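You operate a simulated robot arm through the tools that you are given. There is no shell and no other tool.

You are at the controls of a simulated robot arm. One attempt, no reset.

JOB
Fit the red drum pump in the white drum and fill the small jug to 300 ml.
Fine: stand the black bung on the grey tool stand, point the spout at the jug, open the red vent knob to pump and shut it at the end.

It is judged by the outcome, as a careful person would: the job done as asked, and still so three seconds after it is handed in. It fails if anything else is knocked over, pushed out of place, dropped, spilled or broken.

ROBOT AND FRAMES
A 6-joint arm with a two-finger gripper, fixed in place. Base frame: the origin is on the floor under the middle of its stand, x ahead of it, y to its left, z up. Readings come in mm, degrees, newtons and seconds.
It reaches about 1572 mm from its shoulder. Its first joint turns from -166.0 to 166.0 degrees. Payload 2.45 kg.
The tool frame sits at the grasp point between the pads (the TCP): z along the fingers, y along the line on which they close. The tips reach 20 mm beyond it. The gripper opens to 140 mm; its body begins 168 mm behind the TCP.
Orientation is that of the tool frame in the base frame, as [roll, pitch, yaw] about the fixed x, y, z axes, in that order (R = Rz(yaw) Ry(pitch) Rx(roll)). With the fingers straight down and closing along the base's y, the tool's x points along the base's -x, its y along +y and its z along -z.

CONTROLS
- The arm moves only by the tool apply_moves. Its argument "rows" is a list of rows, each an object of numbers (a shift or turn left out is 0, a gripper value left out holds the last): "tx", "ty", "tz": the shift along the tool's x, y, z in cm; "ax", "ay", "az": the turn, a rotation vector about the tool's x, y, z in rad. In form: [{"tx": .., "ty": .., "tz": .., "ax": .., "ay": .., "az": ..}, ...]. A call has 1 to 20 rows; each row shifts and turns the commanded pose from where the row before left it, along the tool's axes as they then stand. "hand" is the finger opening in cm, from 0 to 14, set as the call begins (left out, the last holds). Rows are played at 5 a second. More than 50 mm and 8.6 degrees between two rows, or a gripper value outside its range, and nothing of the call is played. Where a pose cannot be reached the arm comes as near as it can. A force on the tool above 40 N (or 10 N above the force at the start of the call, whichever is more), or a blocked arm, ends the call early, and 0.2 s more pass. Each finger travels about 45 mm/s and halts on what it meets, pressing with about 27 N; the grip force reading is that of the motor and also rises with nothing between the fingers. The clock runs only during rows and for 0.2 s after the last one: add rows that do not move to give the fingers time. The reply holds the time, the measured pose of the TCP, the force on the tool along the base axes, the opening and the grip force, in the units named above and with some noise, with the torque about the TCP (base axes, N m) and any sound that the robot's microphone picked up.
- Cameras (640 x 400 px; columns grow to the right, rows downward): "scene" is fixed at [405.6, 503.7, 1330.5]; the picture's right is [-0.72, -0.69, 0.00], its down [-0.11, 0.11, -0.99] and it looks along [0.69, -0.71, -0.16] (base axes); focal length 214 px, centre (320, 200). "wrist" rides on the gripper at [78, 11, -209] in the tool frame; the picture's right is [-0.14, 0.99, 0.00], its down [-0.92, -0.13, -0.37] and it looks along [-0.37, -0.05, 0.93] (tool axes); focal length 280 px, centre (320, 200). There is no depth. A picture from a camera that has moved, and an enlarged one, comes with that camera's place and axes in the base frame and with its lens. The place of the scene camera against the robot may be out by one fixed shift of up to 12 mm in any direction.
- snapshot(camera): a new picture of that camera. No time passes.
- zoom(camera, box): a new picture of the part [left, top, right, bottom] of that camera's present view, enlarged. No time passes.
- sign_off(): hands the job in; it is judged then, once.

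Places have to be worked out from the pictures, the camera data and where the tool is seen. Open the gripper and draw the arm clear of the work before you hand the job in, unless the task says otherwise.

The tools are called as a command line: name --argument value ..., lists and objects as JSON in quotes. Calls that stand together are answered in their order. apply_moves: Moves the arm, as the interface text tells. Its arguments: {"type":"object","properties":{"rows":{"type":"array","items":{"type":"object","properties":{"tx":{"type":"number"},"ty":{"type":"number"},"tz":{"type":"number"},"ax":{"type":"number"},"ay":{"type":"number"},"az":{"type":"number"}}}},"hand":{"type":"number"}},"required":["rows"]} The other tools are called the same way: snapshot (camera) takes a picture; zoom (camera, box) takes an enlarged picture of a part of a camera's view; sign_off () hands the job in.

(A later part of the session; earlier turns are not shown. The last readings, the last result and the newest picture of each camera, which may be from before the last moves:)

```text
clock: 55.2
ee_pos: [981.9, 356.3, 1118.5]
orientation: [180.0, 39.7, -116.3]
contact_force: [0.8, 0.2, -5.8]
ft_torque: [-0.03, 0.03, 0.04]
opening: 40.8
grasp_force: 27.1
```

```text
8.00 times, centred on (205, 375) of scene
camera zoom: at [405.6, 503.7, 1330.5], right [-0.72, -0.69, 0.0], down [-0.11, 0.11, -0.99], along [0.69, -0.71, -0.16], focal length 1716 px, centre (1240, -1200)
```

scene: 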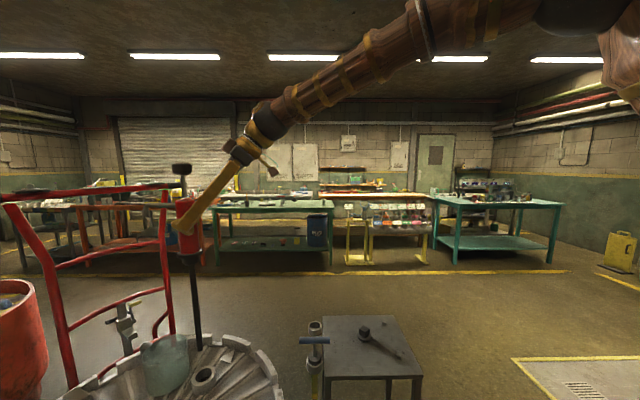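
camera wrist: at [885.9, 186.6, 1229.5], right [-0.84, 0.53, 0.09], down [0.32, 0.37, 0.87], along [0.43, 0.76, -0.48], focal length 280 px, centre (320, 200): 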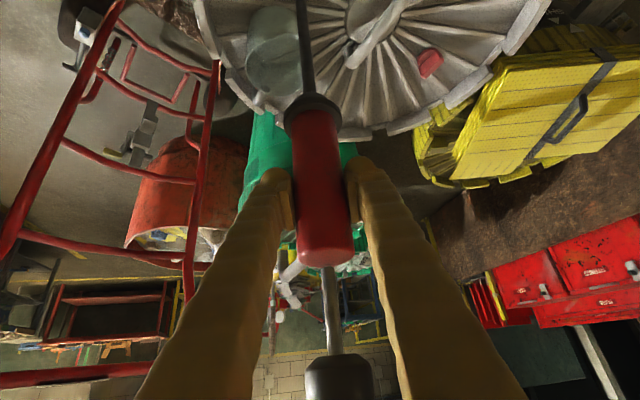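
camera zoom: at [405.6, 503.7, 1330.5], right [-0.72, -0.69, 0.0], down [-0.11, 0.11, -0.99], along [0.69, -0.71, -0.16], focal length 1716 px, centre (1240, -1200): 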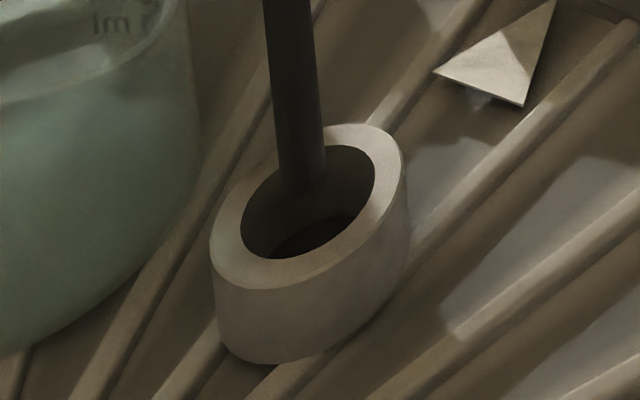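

The tube end is just above the neck and nearly centred in the hole. I lower it about 220 mm with the tube inside, watching forces.

apply_moves --rows '[{"tx": 0.96, "tz": 1.152}, {"tx": 0.96, "tz": 1.152}, {"tx": 1.6, "tz": 1.92}, {"tx": 1.6, "tz": 1.92}, {}]'

zoom --camera "scene" --box '[130, 260, 270, 400]'

```text
clock: 56.4
ee_pos: [981.3, 355.0, 1038.5]
orientation: [180.0, 39.8, -116.5]
contact_force: [-0.5, 0.1, -6.3]
ft_torque: [-0.02, 0.04, -0.02]
opening: 40.9
grasp_force: 26.8
```

```text
2.86 times, centred on (200, 330) of scene
camera zoom: at [405.6, 503.7, 1330.5], right [-0.72, -0.69, 0.0], down [-0.11, 0.11, -0.99], along [0.69, -0.71, -0.16], focal length 613 px, centre (663, -171)
```

zoom: 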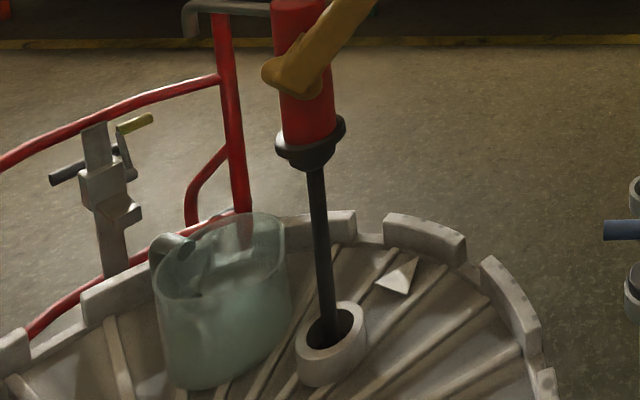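

Tube is inside the neck with no contact. Continue down another 100 mm, nudging +1.5 mm in y.

apply_moves --rows '[{"tx": -0.1, "ty": 0.07, "tz": 0.09}, {"tx": 1.6, "tz": 1.92}, {"tx": 1.6, "tz": 1.92}, {"tx": 1.6, "tz": 1.92}, {"tx": 1.6, "tz": 1.92}, {}]'

zoom --camera "scene" --box '[150, 300, 250, 400]'

snapshot --camera "wrist"

```text
clock: 57.8
ee_pos: [981.3, 355.7, 939.7]
orientation: [-180.0, 39.8, -116.5]
contact_force: [-0.7, 0.9, -6.1]
ft_torque: [-0.03, 0.01, -0.02]
opening: 41.3
grasp_force: 27.2
```

```text
4.00 times, centred on (200, 350) of scene
camera zoom: at [405.6, 503.7, 1330.5], right [-0.72, -0.69, 0.0], down [-0.11, 0.11, -0.99], along [0.69, -0.71, -0.16], focal length 858 px, centre (800, -400)
```

zoom: 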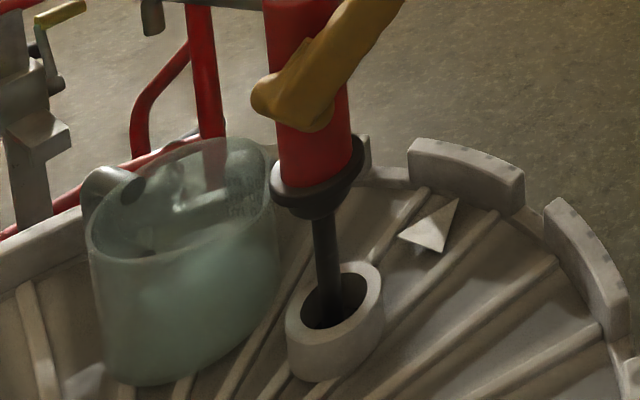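

```text
taken
camera wrist: at [886.0, 187.5, 1050.4], right [-0.84, 0.53, 0.09], down [0.32, 0.37, 0.87], along [0.43, 0.76, -0.48], focal length 280 px, centre (320, 200)
```

wrist: 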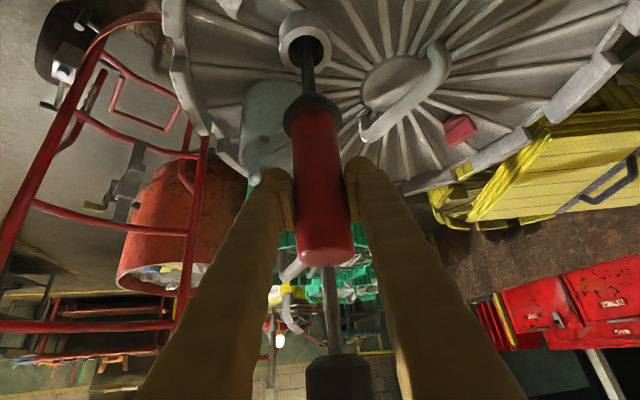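

Now the neck and tube are visible together in the wrist view; I zoom to check centring.

zoom --camera "wrist" --box '[240, 0, 400, 130]'

zoom --camera "scene" --box '[185, 330, 245, 390]'

```text
3.08 times, centred on (320, 65) of wrist
camera zoom: at [886.0, 187.5, 1050.4], right [-0.84, 0.53, 0.09], down [0.32, 0.37, 0.87], along [0.43, 0.76, -0.48], focal length 863 px, centre (320, 615)
```

zoom: 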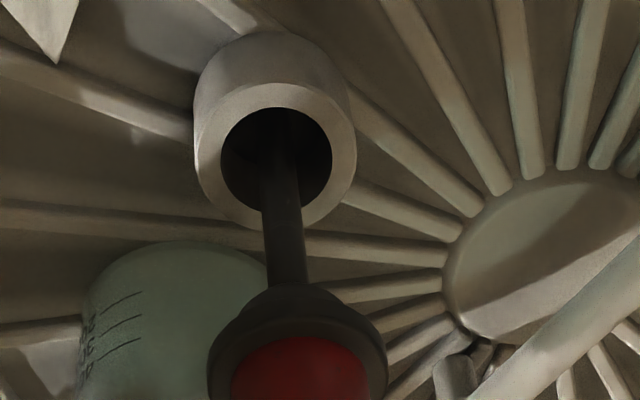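

```text
6.67 times, centred on (215, 360) of scene
camera zoom: at [405.6, 503.7, 1330.5], right [-0.72, -0.69, 0.0], down [-0.11, 0.11, -0.99], along [0.69, -0.71, -0.16], focal length 1430 px, centre (1020, -867)
```

zoom: 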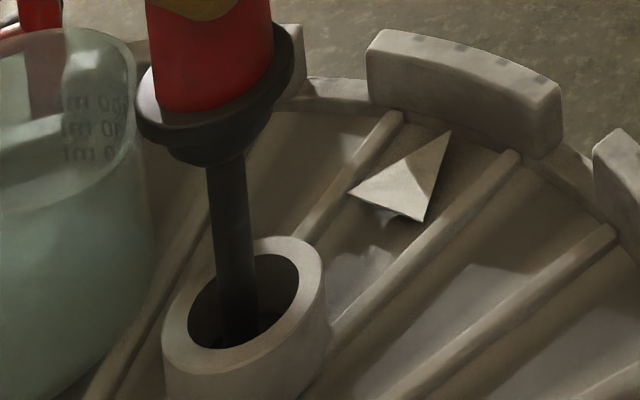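

Laterally centred in the wrist view; the scene view suggests the tube is ~2.5 mm too far along the approach direction. I correct that and lower 55 mm.

apply_moves --rows '[{"tx": 0.2, "ty": 0.03, "tz": -0.166}, {"tx": 1.28, "tz": 1.537}, {"tx": 1.28, "tz": 1.537}, {"tx": 0.96, "tz": 1.15}, {}]'

zoom --camera "scene" --box '[170, 310, 250, 390]'

zoom --camera "wrist" --box '[240, 0, 400, 130]'

```text
clock: 59.0
ee_pos: [980.4, 353.7, 883.4]
orientation: [179.9, 39.8, -116.5]
contact_force: [-0.1, -0.9, -6.8]
ft_torque: [-0.03, 0.02, 0.04]
opening: 40.6
grasp_force: 27.5
```

```text
5.00 times, centred on (210, 350) of scene
camera zoom: at [405.6, 503.7, 1330.5], right [-0.72, -0.69, 0.0], down [-0.11, 0.11, -0.99], along [0.69, -0.71, -0.16], focal length 1072 px, centre (870, -550)
```

zoom: 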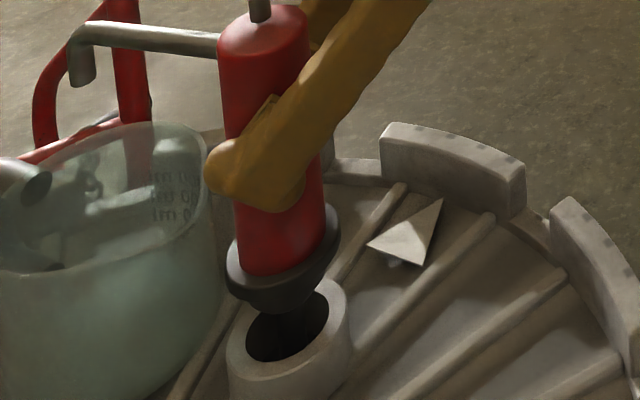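

```text
3.08 times, centred on (320, 65) of wrist
camera zoom: at [884.5, 184.2, 994.8], right [-0.84, 0.53, 0.09], down [0.32, 0.37, 0.87], along [0.43, 0.76, -0.48], focal length 863 px, centre (320, 615)
```

zoom: 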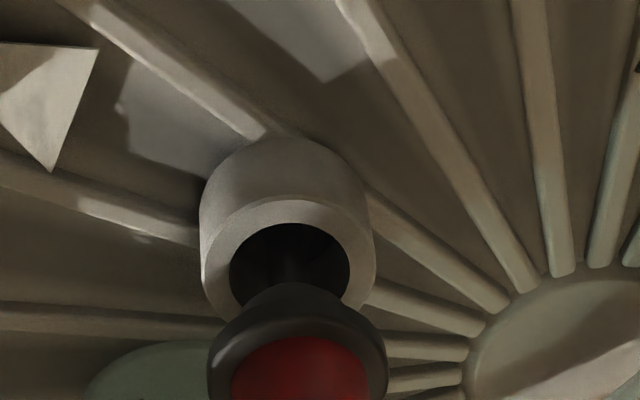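

Both views now show the plug centred on the hole, and the spout is over the jug mouth. I lower gently in small steps, watching for seating.

apply_moves --rows '[{"tx": 0.32, "tz": 0.384}, {"tx": 0.32, "tz": 0.384}, {"tx": 0.32, "tz": 0.384}, {}]'

apply_moves --rows '[{"tx": 0.32, "tz": 0.384}, {"tx": 0.32, "tz": 0.384}, {}]'

zoom --camera "scene" --box '[150, 310, 250, 390]'

zoom --camera "wrist" --box '[240, 20, 400, 150]'

```text
clock: 60.0
ee_pos: [979.8, 354.2, 869.3]
orientation: [-180.0, 39.7, -116.4]
contact_force: [0.1, 0.5, -7.3]
ft_torque: [-0.01, 0.04, -0.01]
opening: 41.0
grasp_force: 27.1
```

```text
clock: 60.8
ee_pos: [980.6, 354.0, 860.8]
orientation: [180.0, 39.7, -116.3]
contact_force: [-0.3, 0.3, -6.0]
ft_torque: [-0.04, -0.01, 0.0]
opening: 41.0
grasp_force: 27.0
```

```text
5.00 times, centred on (200, 350) of scene
camera zoom: at [405.6, 503.7, 1330.5], right [-0.72, -0.69, 0.0], down [-0.11, 0.11, -0.99], along [0.69, -0.71, -0.16], focal length 1072 px, centre (920, -550)
```

zoom: 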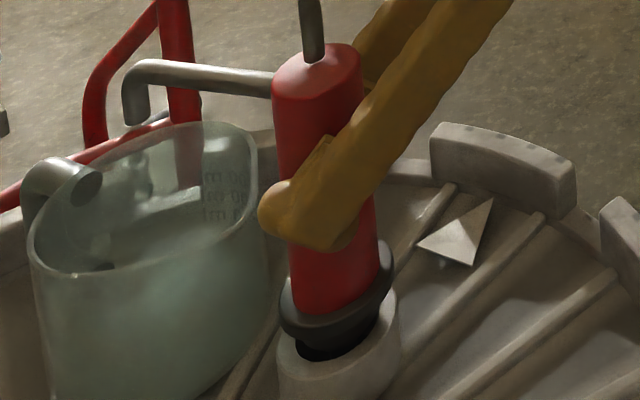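

```text
3.08 times, centred on (320, 85) of wrist
camera zoom: at [884.4, 184.3, 971.7], right [-0.84, 0.53, 0.09], down [0.32, 0.37, 0.87], along [0.43, 0.76, -0.48], focal length 863 px, centre (320, 554)
```

zoom: 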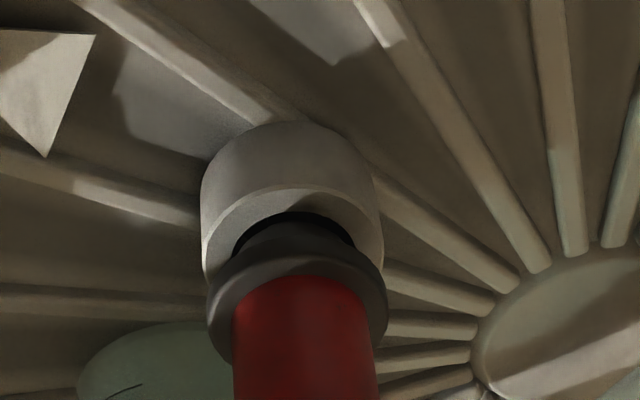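

No contact yet; plug is entering the neck. I continue down in 5 mm steps.

apply_moves --rows '[{"tx": 0.32, "tz": 0.384}, {"tx": 0.16, "tz": 0.192}, {}]'

apply_moves --rows '[{"tx": 0.16, "tz": 0.192}, {"tx": 0.16, "tz": 0.192}, {}]'

zoom --camera "scene" --box '[150, 310, 250, 390]'

zoom --camera "wrist" --box '[240, 20, 400, 150]'

```text
clock: 61.6
ee_pos: [978.7, 354.0, 852.4]
orientation: [-179.9, 39.7, -116.3]
contact_force: [-1.3, 3.6, -8.1]
ft_torque: [0.4, 0.09, 0.0]
opening: 40.7
grasp_force: 26.9
```

```text
clock: 62.4
ee_pos: [980.4, 354.1, 847.2]
orientation: [180.0, 39.8, -116.4]
contact_force: [-0.3, 2.8, -5.3]
ft_torque: [0.18, 0.0, -0.02]
opening: 40.9
grasp_force: 27.1
```

```text
5.00 times, centred on (200, 350) of scene
camera zoom: at [405.6, 503.7, 1330.5], right [-0.72, -0.69, 0.0], down [-0.11, 0.11, -0.99], along [0.69, -0.71, -0.16], focal length 1072 px, centre (920, -550)
```

zoom: 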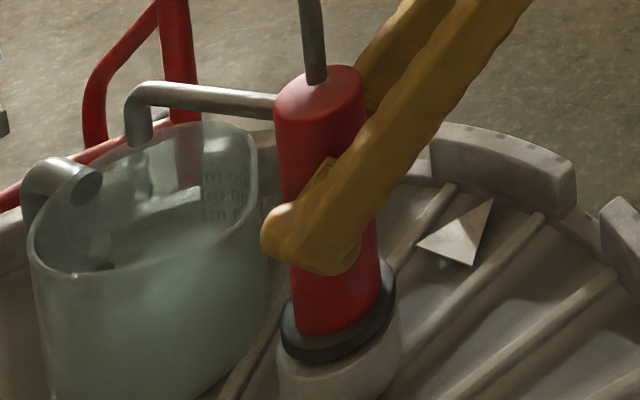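

```text
3.08 times, centred on (320, 85) of wrist
camera zoom: at [884.0, 184.3, 958.9], right [-0.84, 0.53, 0.09], down [0.32, 0.37, 0.87], along [0.43, 0.76, -0.48], focal length 863 px, centre (320, 554)
```

zoom: 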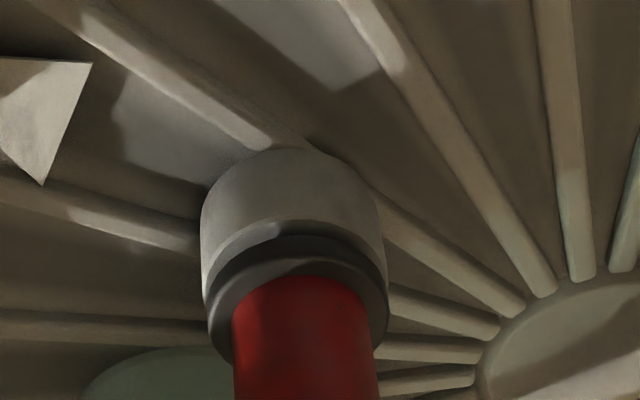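

The plug is inside the neck with light side contact. A few more mm to seat the flange.

apply_moves --rows '[{"tx": 0.128, "tz": 0.154}, {"tx": 0.128, "tz": 0.154}, {}]'

apply_moves --rows '[{"tx": 0.128, "tz": 0.154}, {"tx": 0.128, "tz": 0.154}, {}]'

zoom --camera "scene" --box '[150, 310, 250, 390]'

```text
clock: 63.2
ee_pos: [979.4, 353.3, 843.9]
orientation: [180.0, 39.8, -116.4]
contact_force: [1.1, 0.7, -6.7]
ft_torque: [0.0, 0.02, -0.01]
opening: 41.1
grasp_force: 26.5
```

```text
clock: 64.0
ee_pos: [980.7, 353.2, 838.8]
orientation: [-180.0, 39.8, -116.4]
contact_force: [-1.2, 2.2, -3.3]
ft_torque: [0.04, 0.05, 0.0]
opening: 40.8
grasp_force: 26.4
```

```text
5.00 times, centred on (200, 350) of scene
camera zoom: at [405.6, 503.7, 1330.5], right [-0.72, -0.69, 0.0], down [-0.11, 0.11, -0.99], along [0.69, -0.71, -0.16], focal length 1072 px, centre (920, -550)
```

zoom: 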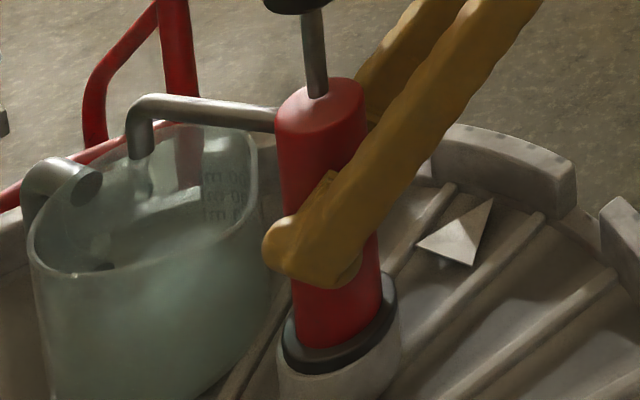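

Weight is starting to transfer (−3 N). A little further until it is fully seated.

apply_moves --rows '[{"tx": 0.128, "tz": 0.154}, {}]'

apply_moves --rows '[{"tx": 0.128, "tz": 0.154}, {}]'

zoom --camera "scene" --box '[150, 310, 250, 390]'

zoom --camera "wrist" --box '[200, 20, 420, 320]'

```text
clock: 64.6
ee_pos: [980.1, 352.3, 838.9]
orientation: [-179.8, 39.9, -116.3]
contact_force: [-7.7, -1.2, 21.2]
ft_torque: [-0.04, 0.09, -0.01]
opening: 41.0
grasp_force: 26.5
```

```text
clock: 65.2
ee_pos: [980.3, 353.1, 836.5]
orientation: [-179.9, 39.9, -116.3]
contact_force: [-3.3, 7.5, 24.8]
ft_torque: [0.2, 0.01, -0.03]
opening: 40.7
grasp_force: 26.3
```

```text
5.00 times, centred on (200, 350) of scene
camera zoom: at [405.6, 503.7, 1330.5], right [-0.72, -0.69, 0.0], down [-0.11, 0.11, -0.99], along [0.69, -0.71, -0.16], focal length 1072 px, centre (920, -550)
```

zoom: 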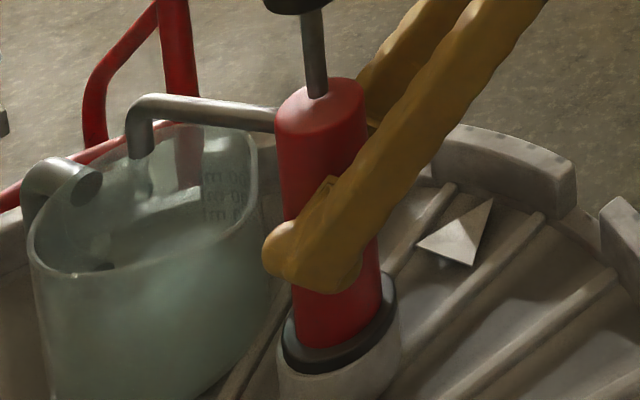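

```text
1.33 times, centred on (310, 170) of wrist
camera zoom: at [884.4, 184.4, 947.9], right [-0.84, 0.53, 0.09], down [0.32, 0.37, 0.87], along [0.43, 0.76, -0.48], focal length 374 px, centre (333, 240)
```

zoom: 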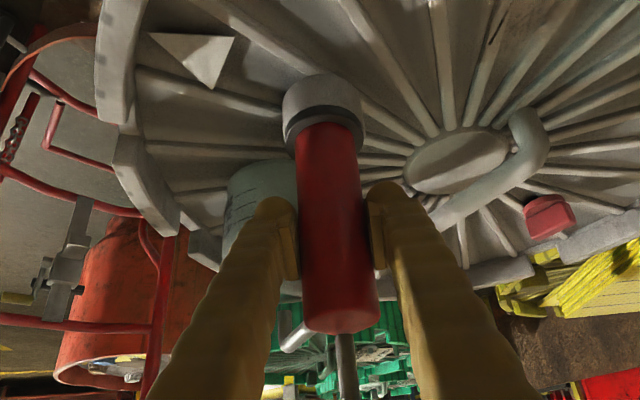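

The flange is seated (reaction +21 N, no further sinking) and the spout tip hangs over the jug's centre. I ease the push and open the fingers.

apply_moves --rows '[{"tx": -0.128, "tz": -0.154}, {}]'

apply_moves --rows '[{}, {}, {}, {}, {}]' --hand 9

zoom --camera "scene" --box '[150, 290, 250, 390]'

snapshot --camera "wrist"

```text
clock: 65.8
ee_pos: [979.6, 352.6, 836.8]
orientation: [-180.0, 39.6, -116.3]
contact_force: [6.2, 9.5, -0.5]
ft_torque: [0.61, -0.5, 0.1]
opening: 40.7
grasp_force: 26.8
```

```text
clock: 67.0
ee_pos: [980.1, 353.3, 837.3]
orientation: [-180.0, 39.8, -116.5]
contact_force: [0.0, -0.8, 0.4]
ft_torque: [0.01, 0.0, 0.01]
opening: 90.0
grasp_force: 0.2
```

```text
4.00 times, centred on (200, 340) of scene
camera zoom: at [405.6, 503.7, 1330.5], right [-0.72, -0.69, 0.0], down [-0.11, 0.11, -0.99], along [0.69, -0.71, -0.16], focal length 858 px, centre (800, -360)
```

zoom: 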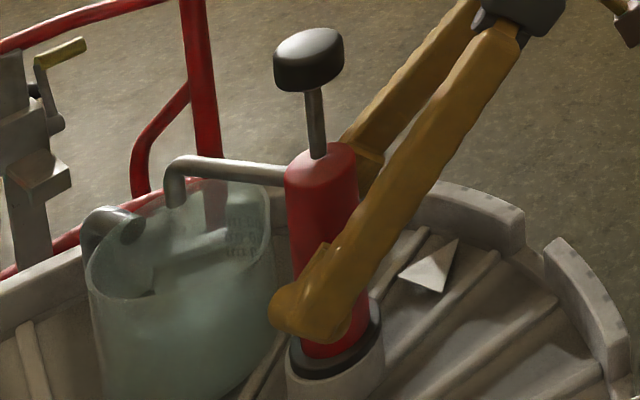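

```text
taken
camera wrist: at [884.2, 184.2, 949.1], right [-0.84, 0.53, 0.09], down [0.32, 0.37, 0.87], along [0.43, 0.76, -0.48], focal length 280 px, centre (320, 200)
```

wrist: 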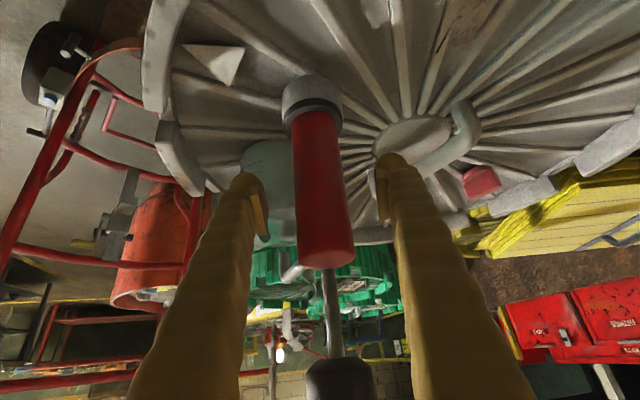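

The pump stands on its own in the neck. I retreat back along the finger axis, then raise, and restore a vertical hand.

apply_moves --rows '[{"tz": -2.0}, {"tz": -4.0}, {"tz": -4.0}, {"tz": -4.0}, {"tx": -2.56, "tz": -3.07}, {"tx": -2.56, "tz": -3.07}, {"tx": -2.56, "tz": -3.07}, {}]'

apply_moves --rows '[{"ay": 0.1158}, {"ay": 0.1158}, {"ay": 0.1158}, {"ay": 0.1158}, {"ay": 0.1158}, {"ay": 0.1158}, {"az": 0.13}, {"az": 0.13}, {"az": 0.13}, {"az": 0.13}, {"az": 0.13}, {"az": 0.13}, {"az": 0.12}, {}]'

snapshot --camera "wrist"

snapshot --camera "scene"

```text
clock: 68.8
ee_pos: [940.2, 272.5, 1064.2]
orientation: [180.0, 39.8, -116.3]
contact_force: [0.0, -0.5, -0.1]
ft_torque: [-0.02, 0.05, -0.01]
opening: 89.9
grasp_force: 0.0
```

```text
clock: 71.8
ee_pos: [939.8, 272.4, 1065.7]
orientation: [-180.0, -0.1, -168.0]
contact_force: [0.2, 0.5, 0.2]
ft_torque: [-0.01, 0.04, 0.0]
opening: 90.0
grasp_force: 0.3
```

```text
taken
camera wrist: at [861.3, 266.6, 1275.3], right [-0.07, 1.0, 0.0], down [0.93, 0.07, 0.37], along [0.37, 0.03, -0.93], focal length 280 px, centre (320, 200)
```

wrist: 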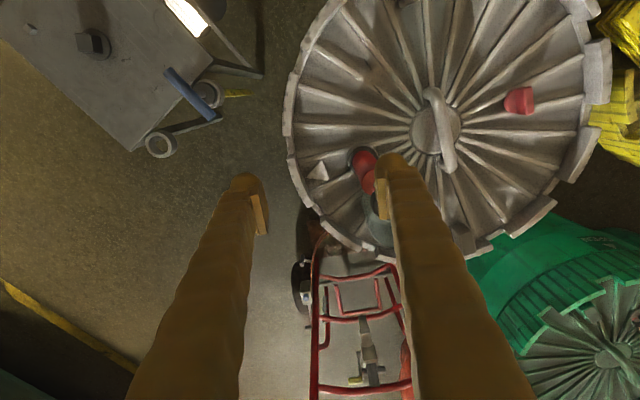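

```text
taken
```

scene: 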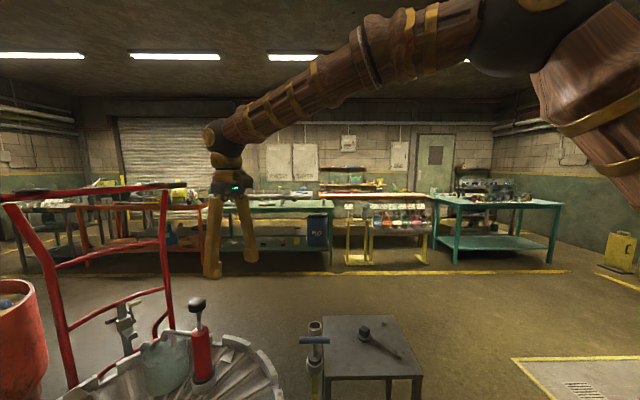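

Pump stands straight. Now I move (first back in x, then along y) to above the red vent knob near (858, 632).

apply_moves --rows '[{"tx": 4.4, "ty": 0.935}, {"tx": 4.4, "ty": 0.935}, {"tx": -0.904, "ty": 4.249}, {"tx": -0.904, "ty": 4.249}, {"tx": -0.904, "ty": 4.249}, {"tx": -0.904, "ty": 4.249}, {"tx": -0.904, "ty": 4.249}, {"tx": -0.904, "ty": 4.249}, {"tx": -0.904, "ty": 4.249}, {"tx": -0.904, "ty": 4.249}, {}]'

snapshot --camera "wrist"

zoom --camera "wrist" --box '[260, 80, 400, 200]'

```text
clock: 74.2
ee_pos: [849.7, 619.9, 1064.8]
orientation: [180.0, 0.0, -167.9]
contact_force: [-1.1, 0.5, 1.1]
ft_torque: [0.03, -0.01, 0.04]
opening: 89.9
grasp_force: 0.0
```

```text
taken
camera wrist: at [770.5, 614.7, 1275.0], right [-0.07, 1.0, 0.0], down [0.93, 0.07, 0.37], along [0.37, 0.03, -0.93], focal length 280 px, centre (320, 200)
```

wrist: 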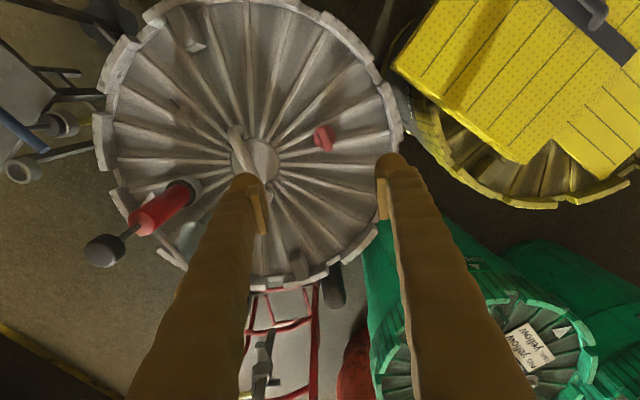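

```text
3.33 times, centred on (330, 140) of wrist
camera zoom: at [770.5, 614.7, 1275.0], right [-0.07, 1.0, 0.0], down [0.93, 0.07, 0.37], along [0.37, 0.03, -0.93], focal length 935 px, centre (287, 400)
```

zoom: 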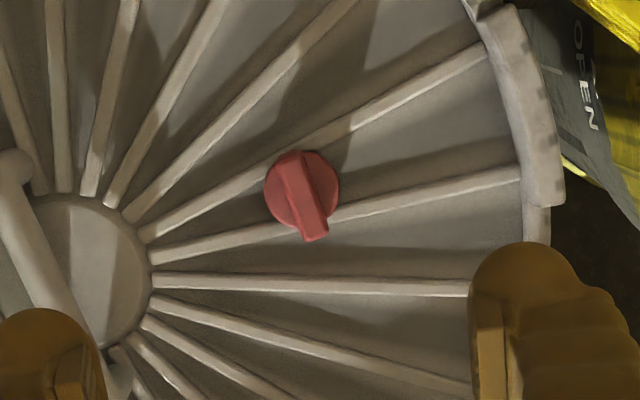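

The knob's bar centre re-measures at (858, 632, z≈749). I zoom closer for the bar's orientation.

zoom --camera "wrist" --box '[305, 115, 345, 160]'

zoom --camera "wrist" --box '[370, 60, 470, 160]'

zoom --camera "wrist" --box '[80, 150, 260, 290]'

```text
8.89 times, centred on (325, 138) of wrist
camera zoom: at [770.5, 614.7, 1275.0], right [-0.07, 1.0, 0.0], down [0.93, 0.07, 0.37], along [0.37, 0.03, -0.93], focal length 2492 px, centre (276, 756)
```

zoom: 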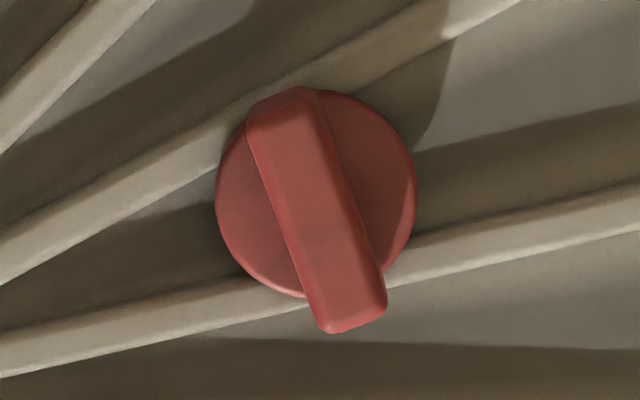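

```text
4.00 times, centred on (420, 110) of wrist
camera zoom: at [770.5, 614.7, 1275.0], right [-0.07, 1.0, 0.0], down [0.93, 0.07, 0.37], along [0.37, 0.03, -0.93], focal length 1122 px, centre (-80, 560)
```

zoom: 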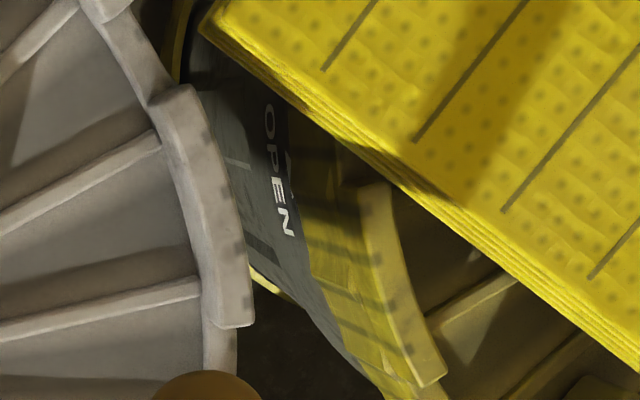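

```text
2.86 times, centred on (170, 220) of wrist
camera zoom: at [770.5, 614.7, 1275.0], right [-0.07, 1.0, 0.0], down [0.93, 0.07, 0.37], along [0.37, 0.03, -0.93], focal length 801 px, centre (749, 143)
```

zoom: 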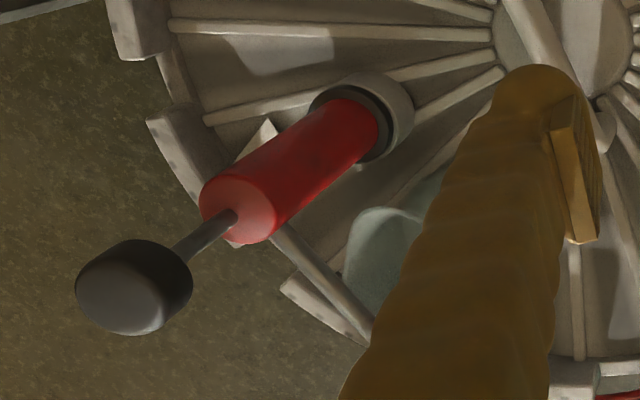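

The bar is ~14 mm wide, 50 mm long, lying at 23° with its top at z≈749. ("OPEN" label belongs to the yellow drum behind.) I turn the hand so it closes across the bar and descend above it.

apply_moves --rows '[{"az": -0.096}, {"az": -0.096}, {"tx": -1.24, "ty": 0.79}, {"tz": 4.6}, {"tz": 4.6}, {"tz": 4.6}, {"tz": 4.6}, {"tz": 4.6}, {"tz": 3.2}, {}]' --hand 6

snapshot --camera "wrist"

zoom --camera "wrist" --box '[240, 120, 400, 240]'

```text
clock: 76.4
ee_pos: [858.4, 632.9, 799.9]
orientation: [180.0, 0.0, -157.0]
contact_force: [0.5, -0.6, 0.2]
ft_torque: [0.02, -0.01, 0.02]
opening: 60.2
grasp_force: 0.1
```

```text
taken
camera wrist: at [782.5, 612.7, 1011.1], right [-0.26, 0.97, 0.0], down [0.9, 0.24, 0.37], along [0.36, 0.1, -0.93], focal length 280 px, centre (320, 200)
```

wrist: 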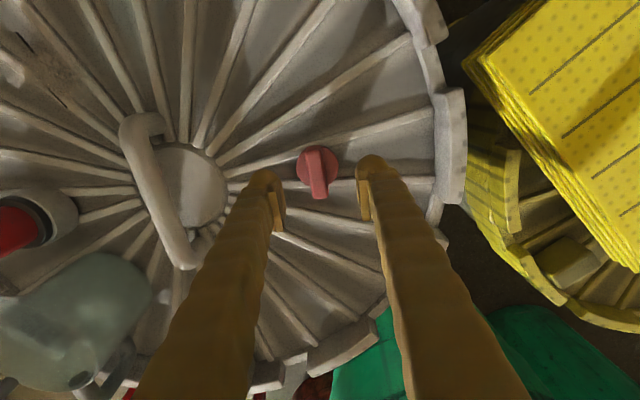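

```text
3.33 times, centred on (320, 180) of wrist
camera zoom: at [782.5, 612.7, 1011.1], right [-0.26, 0.97, 0.0], down [0.9, 0.24, 0.37], along [0.36, 0.1, -0.93], focal length 935 px, centre (320, 267)
```

zoom: 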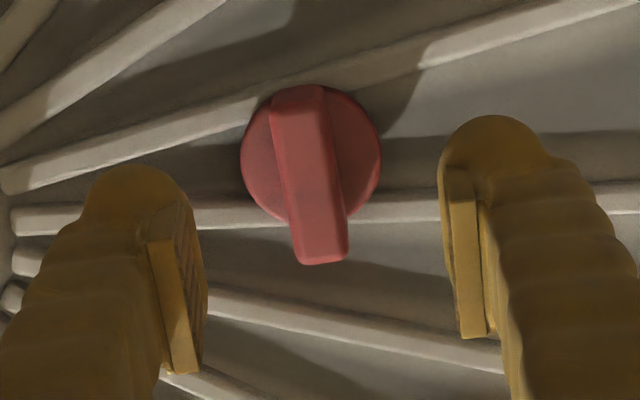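

Bar centre at (858, 630). I shift 2 mm and descend so the tips straddle the bar, then close.

apply_moves --rows '[{"tx": 0.1, "ty": -0.22}, {"tz": 2.0}, {"tz": 2.0}, {"tz": 0.9}, {}]' --hand 5

zoom --camera "wrist" --box '[240, 120, 400, 240]'

```text
clock: 77.6
ee_pos: [858.4, 631.0, 754.1]
orientation: [180.0, 0.0, -157.0]
contact_force: [-0.3, -0.4, 0.3]
ft_torque: [-0.01, -0.04, -0.01]
opening: 50.4
grasp_force: 0.0
```

```text
3.33 times, centred on (320, 180) of wrist
camera zoom: at [782.5, 609.8, 964.1], right [-0.26, 0.97, 0.0], down [0.9, 0.24, 0.37], along [0.36, 0.1, -0.93], focal length 935 px, centre (320, 267)
```

zoom: 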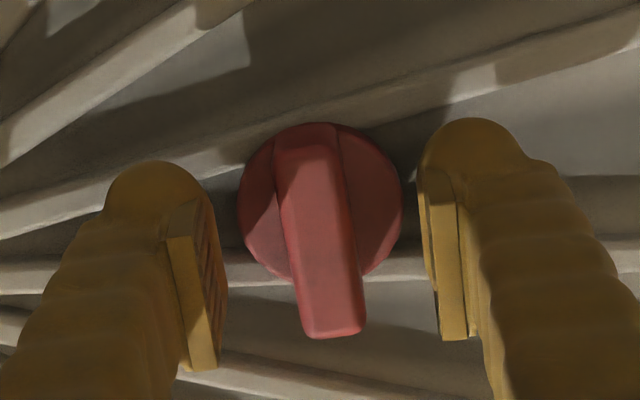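

apply_moves --rows '[{"tz": 0.4}, {}]'

apply_moves --rows '[{}, {}, {}, {}]' --hand 0.8

zoom --camera "wrist" --box '[240, 120, 400, 240]'

```text
clock: 78.2
ee_pos: [859.8, 629.7, 750.7]
orientation: [180.0, 0.0, -157.0]
contact_force: [-0.4, -0.2, 0.1]
ft_torque: [-0.02, 0.02, 0.03]
opening: 50.2
grasp_force: 0.1
```

```text
clock: 79.2
ee_pos: [858.5, 632.0, 753.1]
orientation: [180.0, 0.2, -157.0]
contact_force: [-5.5, -4.8, 8.0]
ft_torque: [-0.2, 0.25, 0.44]
opening: 15.4
grasp_force: 26.6
stopped in row 4: the force on the tool passed its limit at 41 N (the readings are from after the stop); the commanded pose is now the measured one
```

```text
3.33 times, centred on (320, 180) of wrist
camera zoom: at [782.8, 610.2, 963.0], right [-0.26, 0.96, 0.0], down [0.9, 0.24, 0.37], along [0.36, 0.1, -0.93], focal length 935 px, centre (320, 267)
```

zoom: 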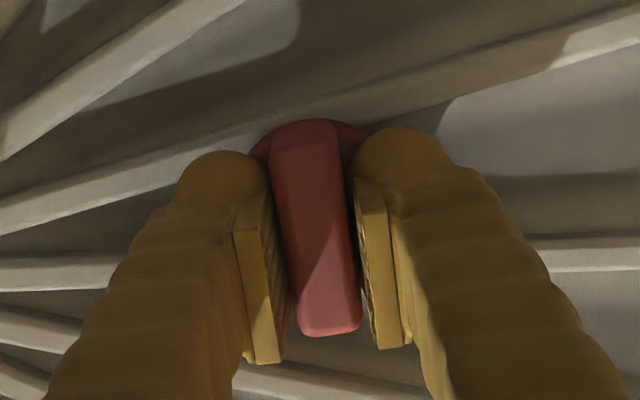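

Gripped the bar at 15.4 mm, with the tips lightly touching the disc. I relieve it by lifting 1.5 mm before turning.

apply_moves --rows '[{"tz": -0.15}, {}]'

```text
clock: 79.8
ee_pos: [859.8, 631.0, 753.0]
orientation: [180.0, 0.1, -156.8]
contact_force: [-0.4, -1.9, -10.8]
ft_torque: [0.0, 0.02, 0.49]
opening: 15.4
grasp_force: 26.4
```

Now I turn counter-clockwise in small increments, watching torque.

apply_moves --rows '[{"tz": 0.08}, {"az": -0.1}, {"az": -0.1}, {"az": -0.1}, {}]'

zoom --camera "wrist" --box '[240, 120, 400, 240]'

```text
clock: 81.0
ee_pos: [858.2, 632.0, 752.9]
orientation: [180.0, 0.2, -139.7]
contact_force: [-3.9, 8.7, -9.8]
ft_torque: [-0.03, 0.16, -0.02]
opening: 15.0
grasp_force: 26.9
```

```text
3.33 times, centred on (320, 180) of wrist
camera zoom: at [791.8, 588.8, 963.1], right [-0.54, 0.84, 0.0], down [0.78, 0.5, 0.37], along [0.31, 0.2, -0.93], focal length 935 px, centre (320, 267)
```

zoom: 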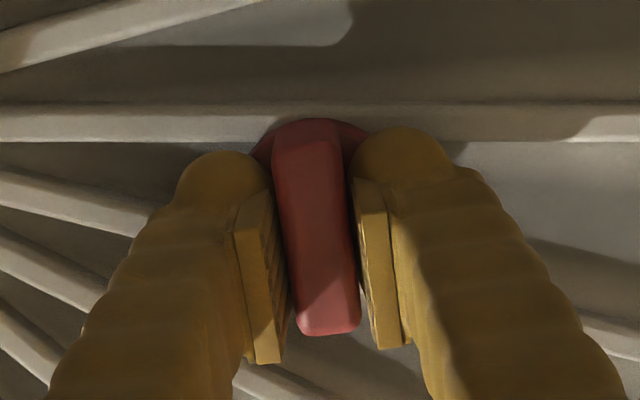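

The knob turns freely counter-clockwise (now ~17°). I continue turning.

apply_moves --rows '[{"tz": 0.08}, {"az": -0.12}, {"az": -0.12}, {"az": -0.12}, {"az": -0.12}, {"az": -0.12}, {}]'

zoom --camera "wrist" --box '[240, 120, 400, 240]'

```text
clock: 82.8
ee_pos: [859.6, 631.4, 753.8]
orientation: [-179.9, 0.2, -105.2]
contact_force: [-6.2, -2.2, 5.1]
ft_torque: [-0.07, 0.06, -0.03]
opening: 15.1
grasp_force: 27.0
stopped in row 7: the force on the tool passed its limit at 41 N (the readings are from after the stop); the commanded pose is now the measured one
```

```text
3.33 times, centred on (320, 180) of wrist
camera zoom: at [826.8, 559.2, 963.1], right [-0.92, 0.39, 0.0], down [0.36, 0.85, 0.37], along [0.15, 0.34, -0.93], focal length 935 px, centre (320, 267)
```

zoom: 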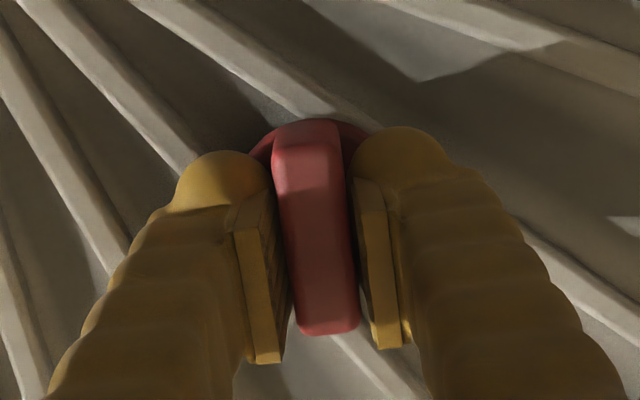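

A transient side force paused it at ~52°, but the torque is nil. I continue in gentler steps.

apply_moves --rows '[{"az": -0.07}, {"az": -0.07}, {}]'

apply_moves --rows '[{"az": -0.07}, {"az": -0.07}, {}]'

zoom --camera "wrist" --box '[240, 120, 400, 240]'

```text
clock: 83.6
ee_pos: [857.9, 632.8, 753.2]
orientation: [-179.9, 0.2, -97.2]
contact_force: [-18.8, -5.0, 19.3]
ft_torque: [0.22, 0.19, -0.03]
opening: 15.4
grasp_force: 27.0
```

```text
clock: 84.4
ee_pos: [857.2, 633.4, 754.1]
orientation: [-179.8, 0.2, -89.3]
contact_force: [-14.4, 6.5, 12.1]
ft_torque: [0.1, 0.19, -0.07]
opening: 15.2
grasp_force: 27.0
```

```text
3.33 times, centred on (320, 180) of wrist
camera zoom: at [847.5, 553.8, 963.0], right [-0.99, 0.12, 0.0], down [0.11, 0.92, 0.37], along [0.05, 0.37, -0.93], focal length 935 px, centre (320, 267)
```

zoom: 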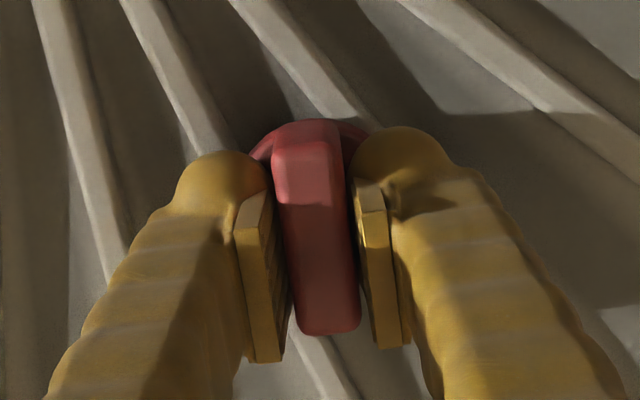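

Side load −14 N in x and +12 N up: I shift 1.3 mm and lift 1 mm to relieve, and carry on turning toward 90°.

apply_moves --rows '[{"ty": 0.13, "tz": -0.1}, {"az": -0.07}, {"az": -0.07}, {}]'

apply_moves --rows '[{"az": -0.07}, {"az": -0.07}, {"az": -0.07}, {}]'

zoom --camera "wrist" --box '[240, 120, 400, 240]'

```text
clock: 85.4
ee_pos: [856.3, 633.7, 753.6]
orientation: [-179.9, 0.1, -81.1]
contact_force: [-12.1, 10.2, -4.4]
ft_torque: [0.13, 0.12, -0.05]
opening: 15.3
grasp_force: 27.1
```

```text
clock: 86.4
ee_pos: [857.9, 633.2, 753.9]
orientation: [-179.8, 0.1, -69.1]
contact_force: [-8.8, 15.6, -14.4]
ft_torque: [0.42, 0.19, -0.03]
opening: 15.2
grasp_force: 26.6
```

```text
3.33 times, centred on (320, 180) of wrist
camera zoom: at [874.7, 555.4, 963.6], right [-0.97, -0.23, 0.0], down [-0.21, 0.9, 0.37], along [-0.08, 0.36, -0.93], focal length 935 px, centre (320, 267)
```

zoom: 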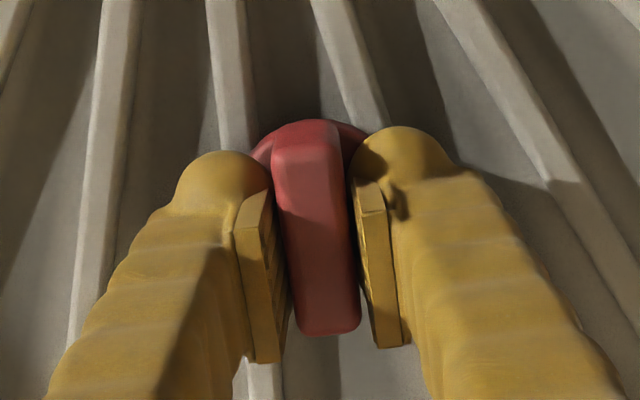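

About 88° turned with no stop felt. I relieve the loads and go ~12° further to see whether there's a hard stop.

apply_moves --rows '[{"tx": -0.14, "ty": 0.03, "tz": 0.1}, {"az": -0.07}, {"az": -0.07}, {}]'

apply_moves --rows '[{"az": -0.07}, {"az": -0.07}, {}]'

zoom --camera "wrist" --box '[240, 120, 400, 240]'

```text
clock: 87.4
ee_pos: [855.1, 633.5, 754.7]
orientation: [-179.7, 0.0, -61.2]
contact_force: [-0.5, -13.8, -0.6]
ft_torque: [-0.15, -0.06, -0.69]
opening: 16.3
grasp_force: 26.9
```

```text
clock: 88.2
ee_pos: [856.6, 633.7, 752.2]
orientation: [-179.7, 0.1, -53.1]
contact_force: [-6.6, -0.2, 9.8]
ft_torque: [-0.02, 0.05, -0.9]
opening: 20.1
grasp_force: 26.9
```

```text
3.33 times, centred on (320, 180) of wrist
camera zoom: at [893.8, 564.4, 963.5], right [-0.87, -0.49, 0.0], down [-0.45, 0.81, 0.37], along [-0.18, 0.33, -0.93], focal length 935 px, centre (320, 267)
```

zoom: 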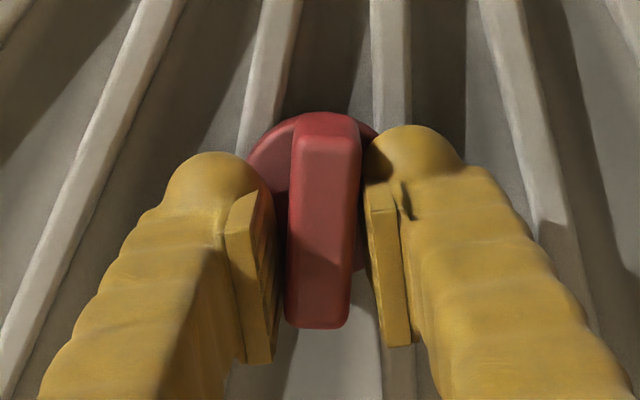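

A hard stop appeared at ~90° (torque −0.9 N·m, hand slipped slightly), so the vent is fully open. I release and lift clear.

apply_moves --rows '[{}, {}, {}, {}]' --hand 6

apply_moves --rows '[{"tz": -2.0}, {"tz": -4.0}, {"tz": -4.0}, {"tz": -4.0}, {"tz": -4.5}, {"tz": -4.5}, {"tz": -4.5}, {"tz": -3.5}, {}]'

snapshot --camera "wrist"

snapshot --camera "scene"

```text
clock: 89.2
ee_pos: [856.1, 633.7, 753.4]
orientation: [-179.8, 0.0, -53.1]
contact_force: [-0.1, -0.2, 0.5]
ft_torque: [0.02, 0.0, -0.01]
opening: 60.3
grasp_force: 0.1
```

```text
clock: 91.2
ee_pos: [853.1, 631.5, 1064.7]
orientation: [-179.8, 0.2, -53.2]
contact_force: [1.0, 0.1, 0.4]
ft_torque: [0.0, 0.01, 0.0]
opening: 60.2
grasp_force: 0.1
```

```text
taken
camera wrist: at [891.5, 562.2, 1274.5], right [-0.87, -0.48, 0.0], down [-0.45, 0.81, 0.37], along [-0.18, 0.33, -0.93], focal length 280 px, centre (320, 200)
```

wrist: 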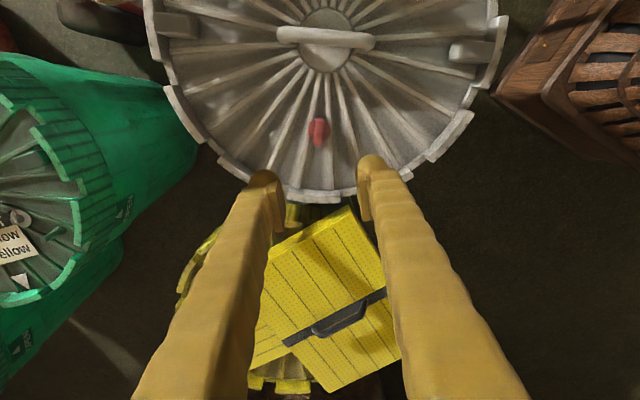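

```text
taken
```

scene: 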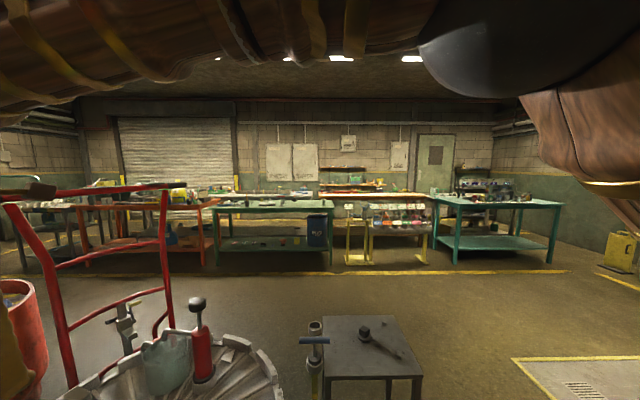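

The vent bar is now turned 90°. Next I rotate the hand (closing across the spout line, yaw −144°) and move above the pump knob at (982, 357).

apply_moves --rows '[{"az": 0.1323}, {"az": 0.1323}, {"az": 0.1323}, {"az": 0.1323}, {"az": 0.1323}, {"az": 0.1323}, {"az": 0.1323}, {"az": 0.1323}, {"az": 0.1323}, {"az": 0.1323}, {"az": 0.1323}, {"az": 0.1323}, {}]' --hand 8

apply_moves --rows '[{"tx": 0.81, "ty": -4.25}, {"tx": 0.81, "ty": -4.25}, {"tx": 0.81, "ty": -4.25}, {"tx": 0.81, "ty": -4.25}, {"tx": 0.81, "ty": -4.25}, {"tx": 0.81, "ty": -4.25}, {"tx": 0.81, "ty": -4.25}, {}]'

snapshot --camera "wrist"

zoom --camera "scene" --box '[120, 250, 280, 400]'

```text
clock: 94.0
ee_pos: [855.8, 633.1, 1063.0]
orientation: [179.9, 0.2, -144.1]
contact_force: [-0.5, 0.3, -0.3]
ft_torque: [-0.04, -0.01, 0.0]
opening: 80.0
grasp_force: 0.0
```

```text
clock: 95.8
ee_pos: [984.2, 359.0, 1062.1]
orientation: [179.9, 0.2, -144.0]
contact_force: [0.0, -0.1, 0.6]
ft_torque: [-0.01, -0.01, -0.01]
opening: 80.0
grasp_force: 0.0
```

```text
taken
camera wrist: at [914.3, 321.7, 1272.2], right [-0.47, 0.88, 0.0], down [0.82, 0.44, 0.37], along [0.33, 0.18, -0.93], focal length 280 px, centre (320, 200)
```

wrist: 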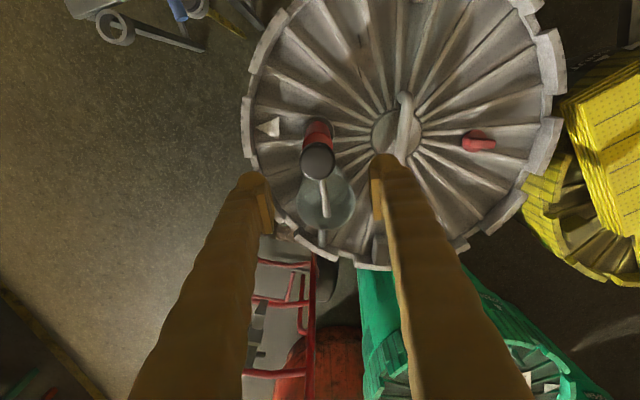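

```text
2.67 times, centred on (200, 325) of scene
camera zoom: at [405.6, 503.7, 1330.5], right [-0.72, -0.69, 0.0], down [-0.11, 0.11, -0.99], along [0.69, -0.71, -0.16], focal length 572 px, centre (640, -133)
```

zoom: 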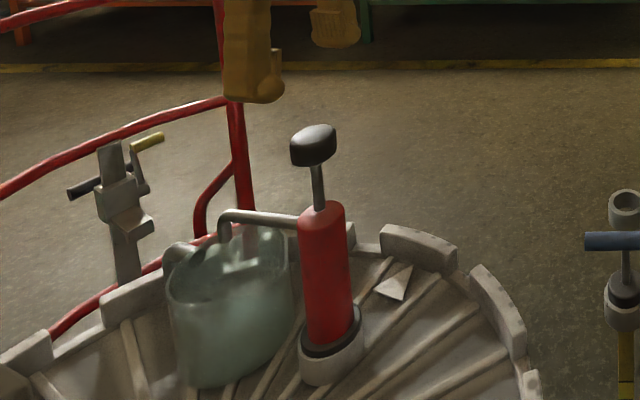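

Now directly above the pump, I can see spout, knob and jug. I zoom for the knob position and the spout/jug alignment.

zoom --camera "wrist" --box '[270, 100, 390, 240]'

zoom --camera "scene" --box '[150, 320, 230, 400]'

zoom --camera "wrist" --box '[440, 110, 520, 170]'

```text
2.86 times, centred on (330, 170) of wrist
camera zoom: at [914.3, 321.7, 1272.2], right [-0.47, 0.88, 0.0], down [0.82, 0.44, 0.37], along [0.33, 0.18, -0.93], focal length 801 px, centre (291, 286)
```

zoom: 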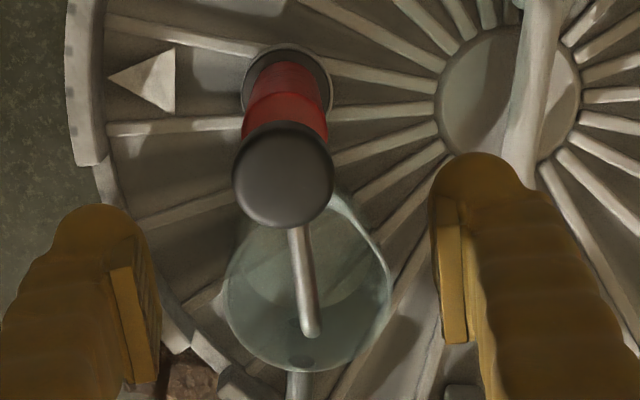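

```text
5.00 times, centred on (190, 360) of scene
camera zoom: at [405.6, 503.7, 1330.5], right [-0.72, -0.69, 0.0], down [-0.11, 0.11, -0.99], along [0.69, -0.71, -0.16], focal length 1072 px, centre (970, -600)
```

zoom: 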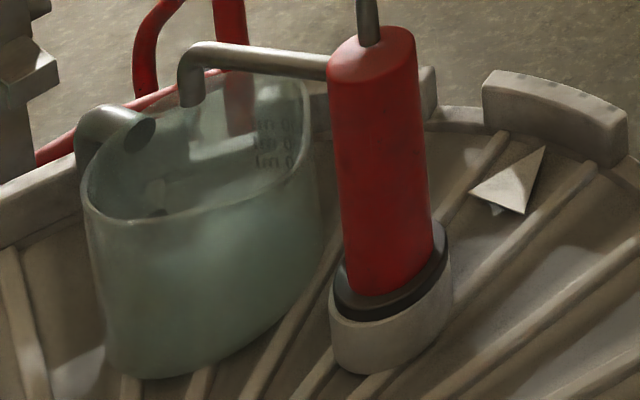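

```text
6.67 times, centred on (480, 140) of wrist
camera zoom: at [914.3, 321.7, 1272.2], right [-0.47, 0.88, 0.0], down [0.82, 0.44, 0.37], along [0.33, 0.18, -0.93], focal length 1869 px, centre (-747, 600)
```

zoom: 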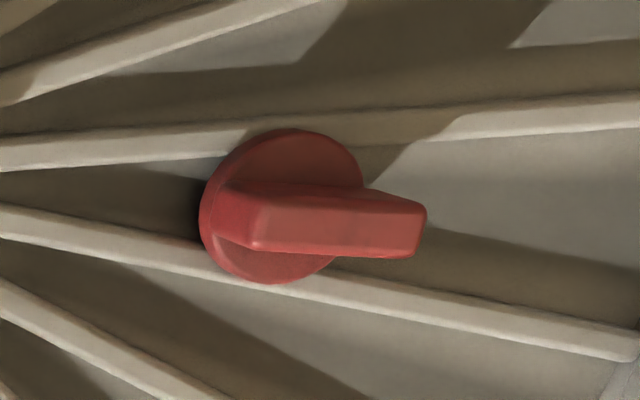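

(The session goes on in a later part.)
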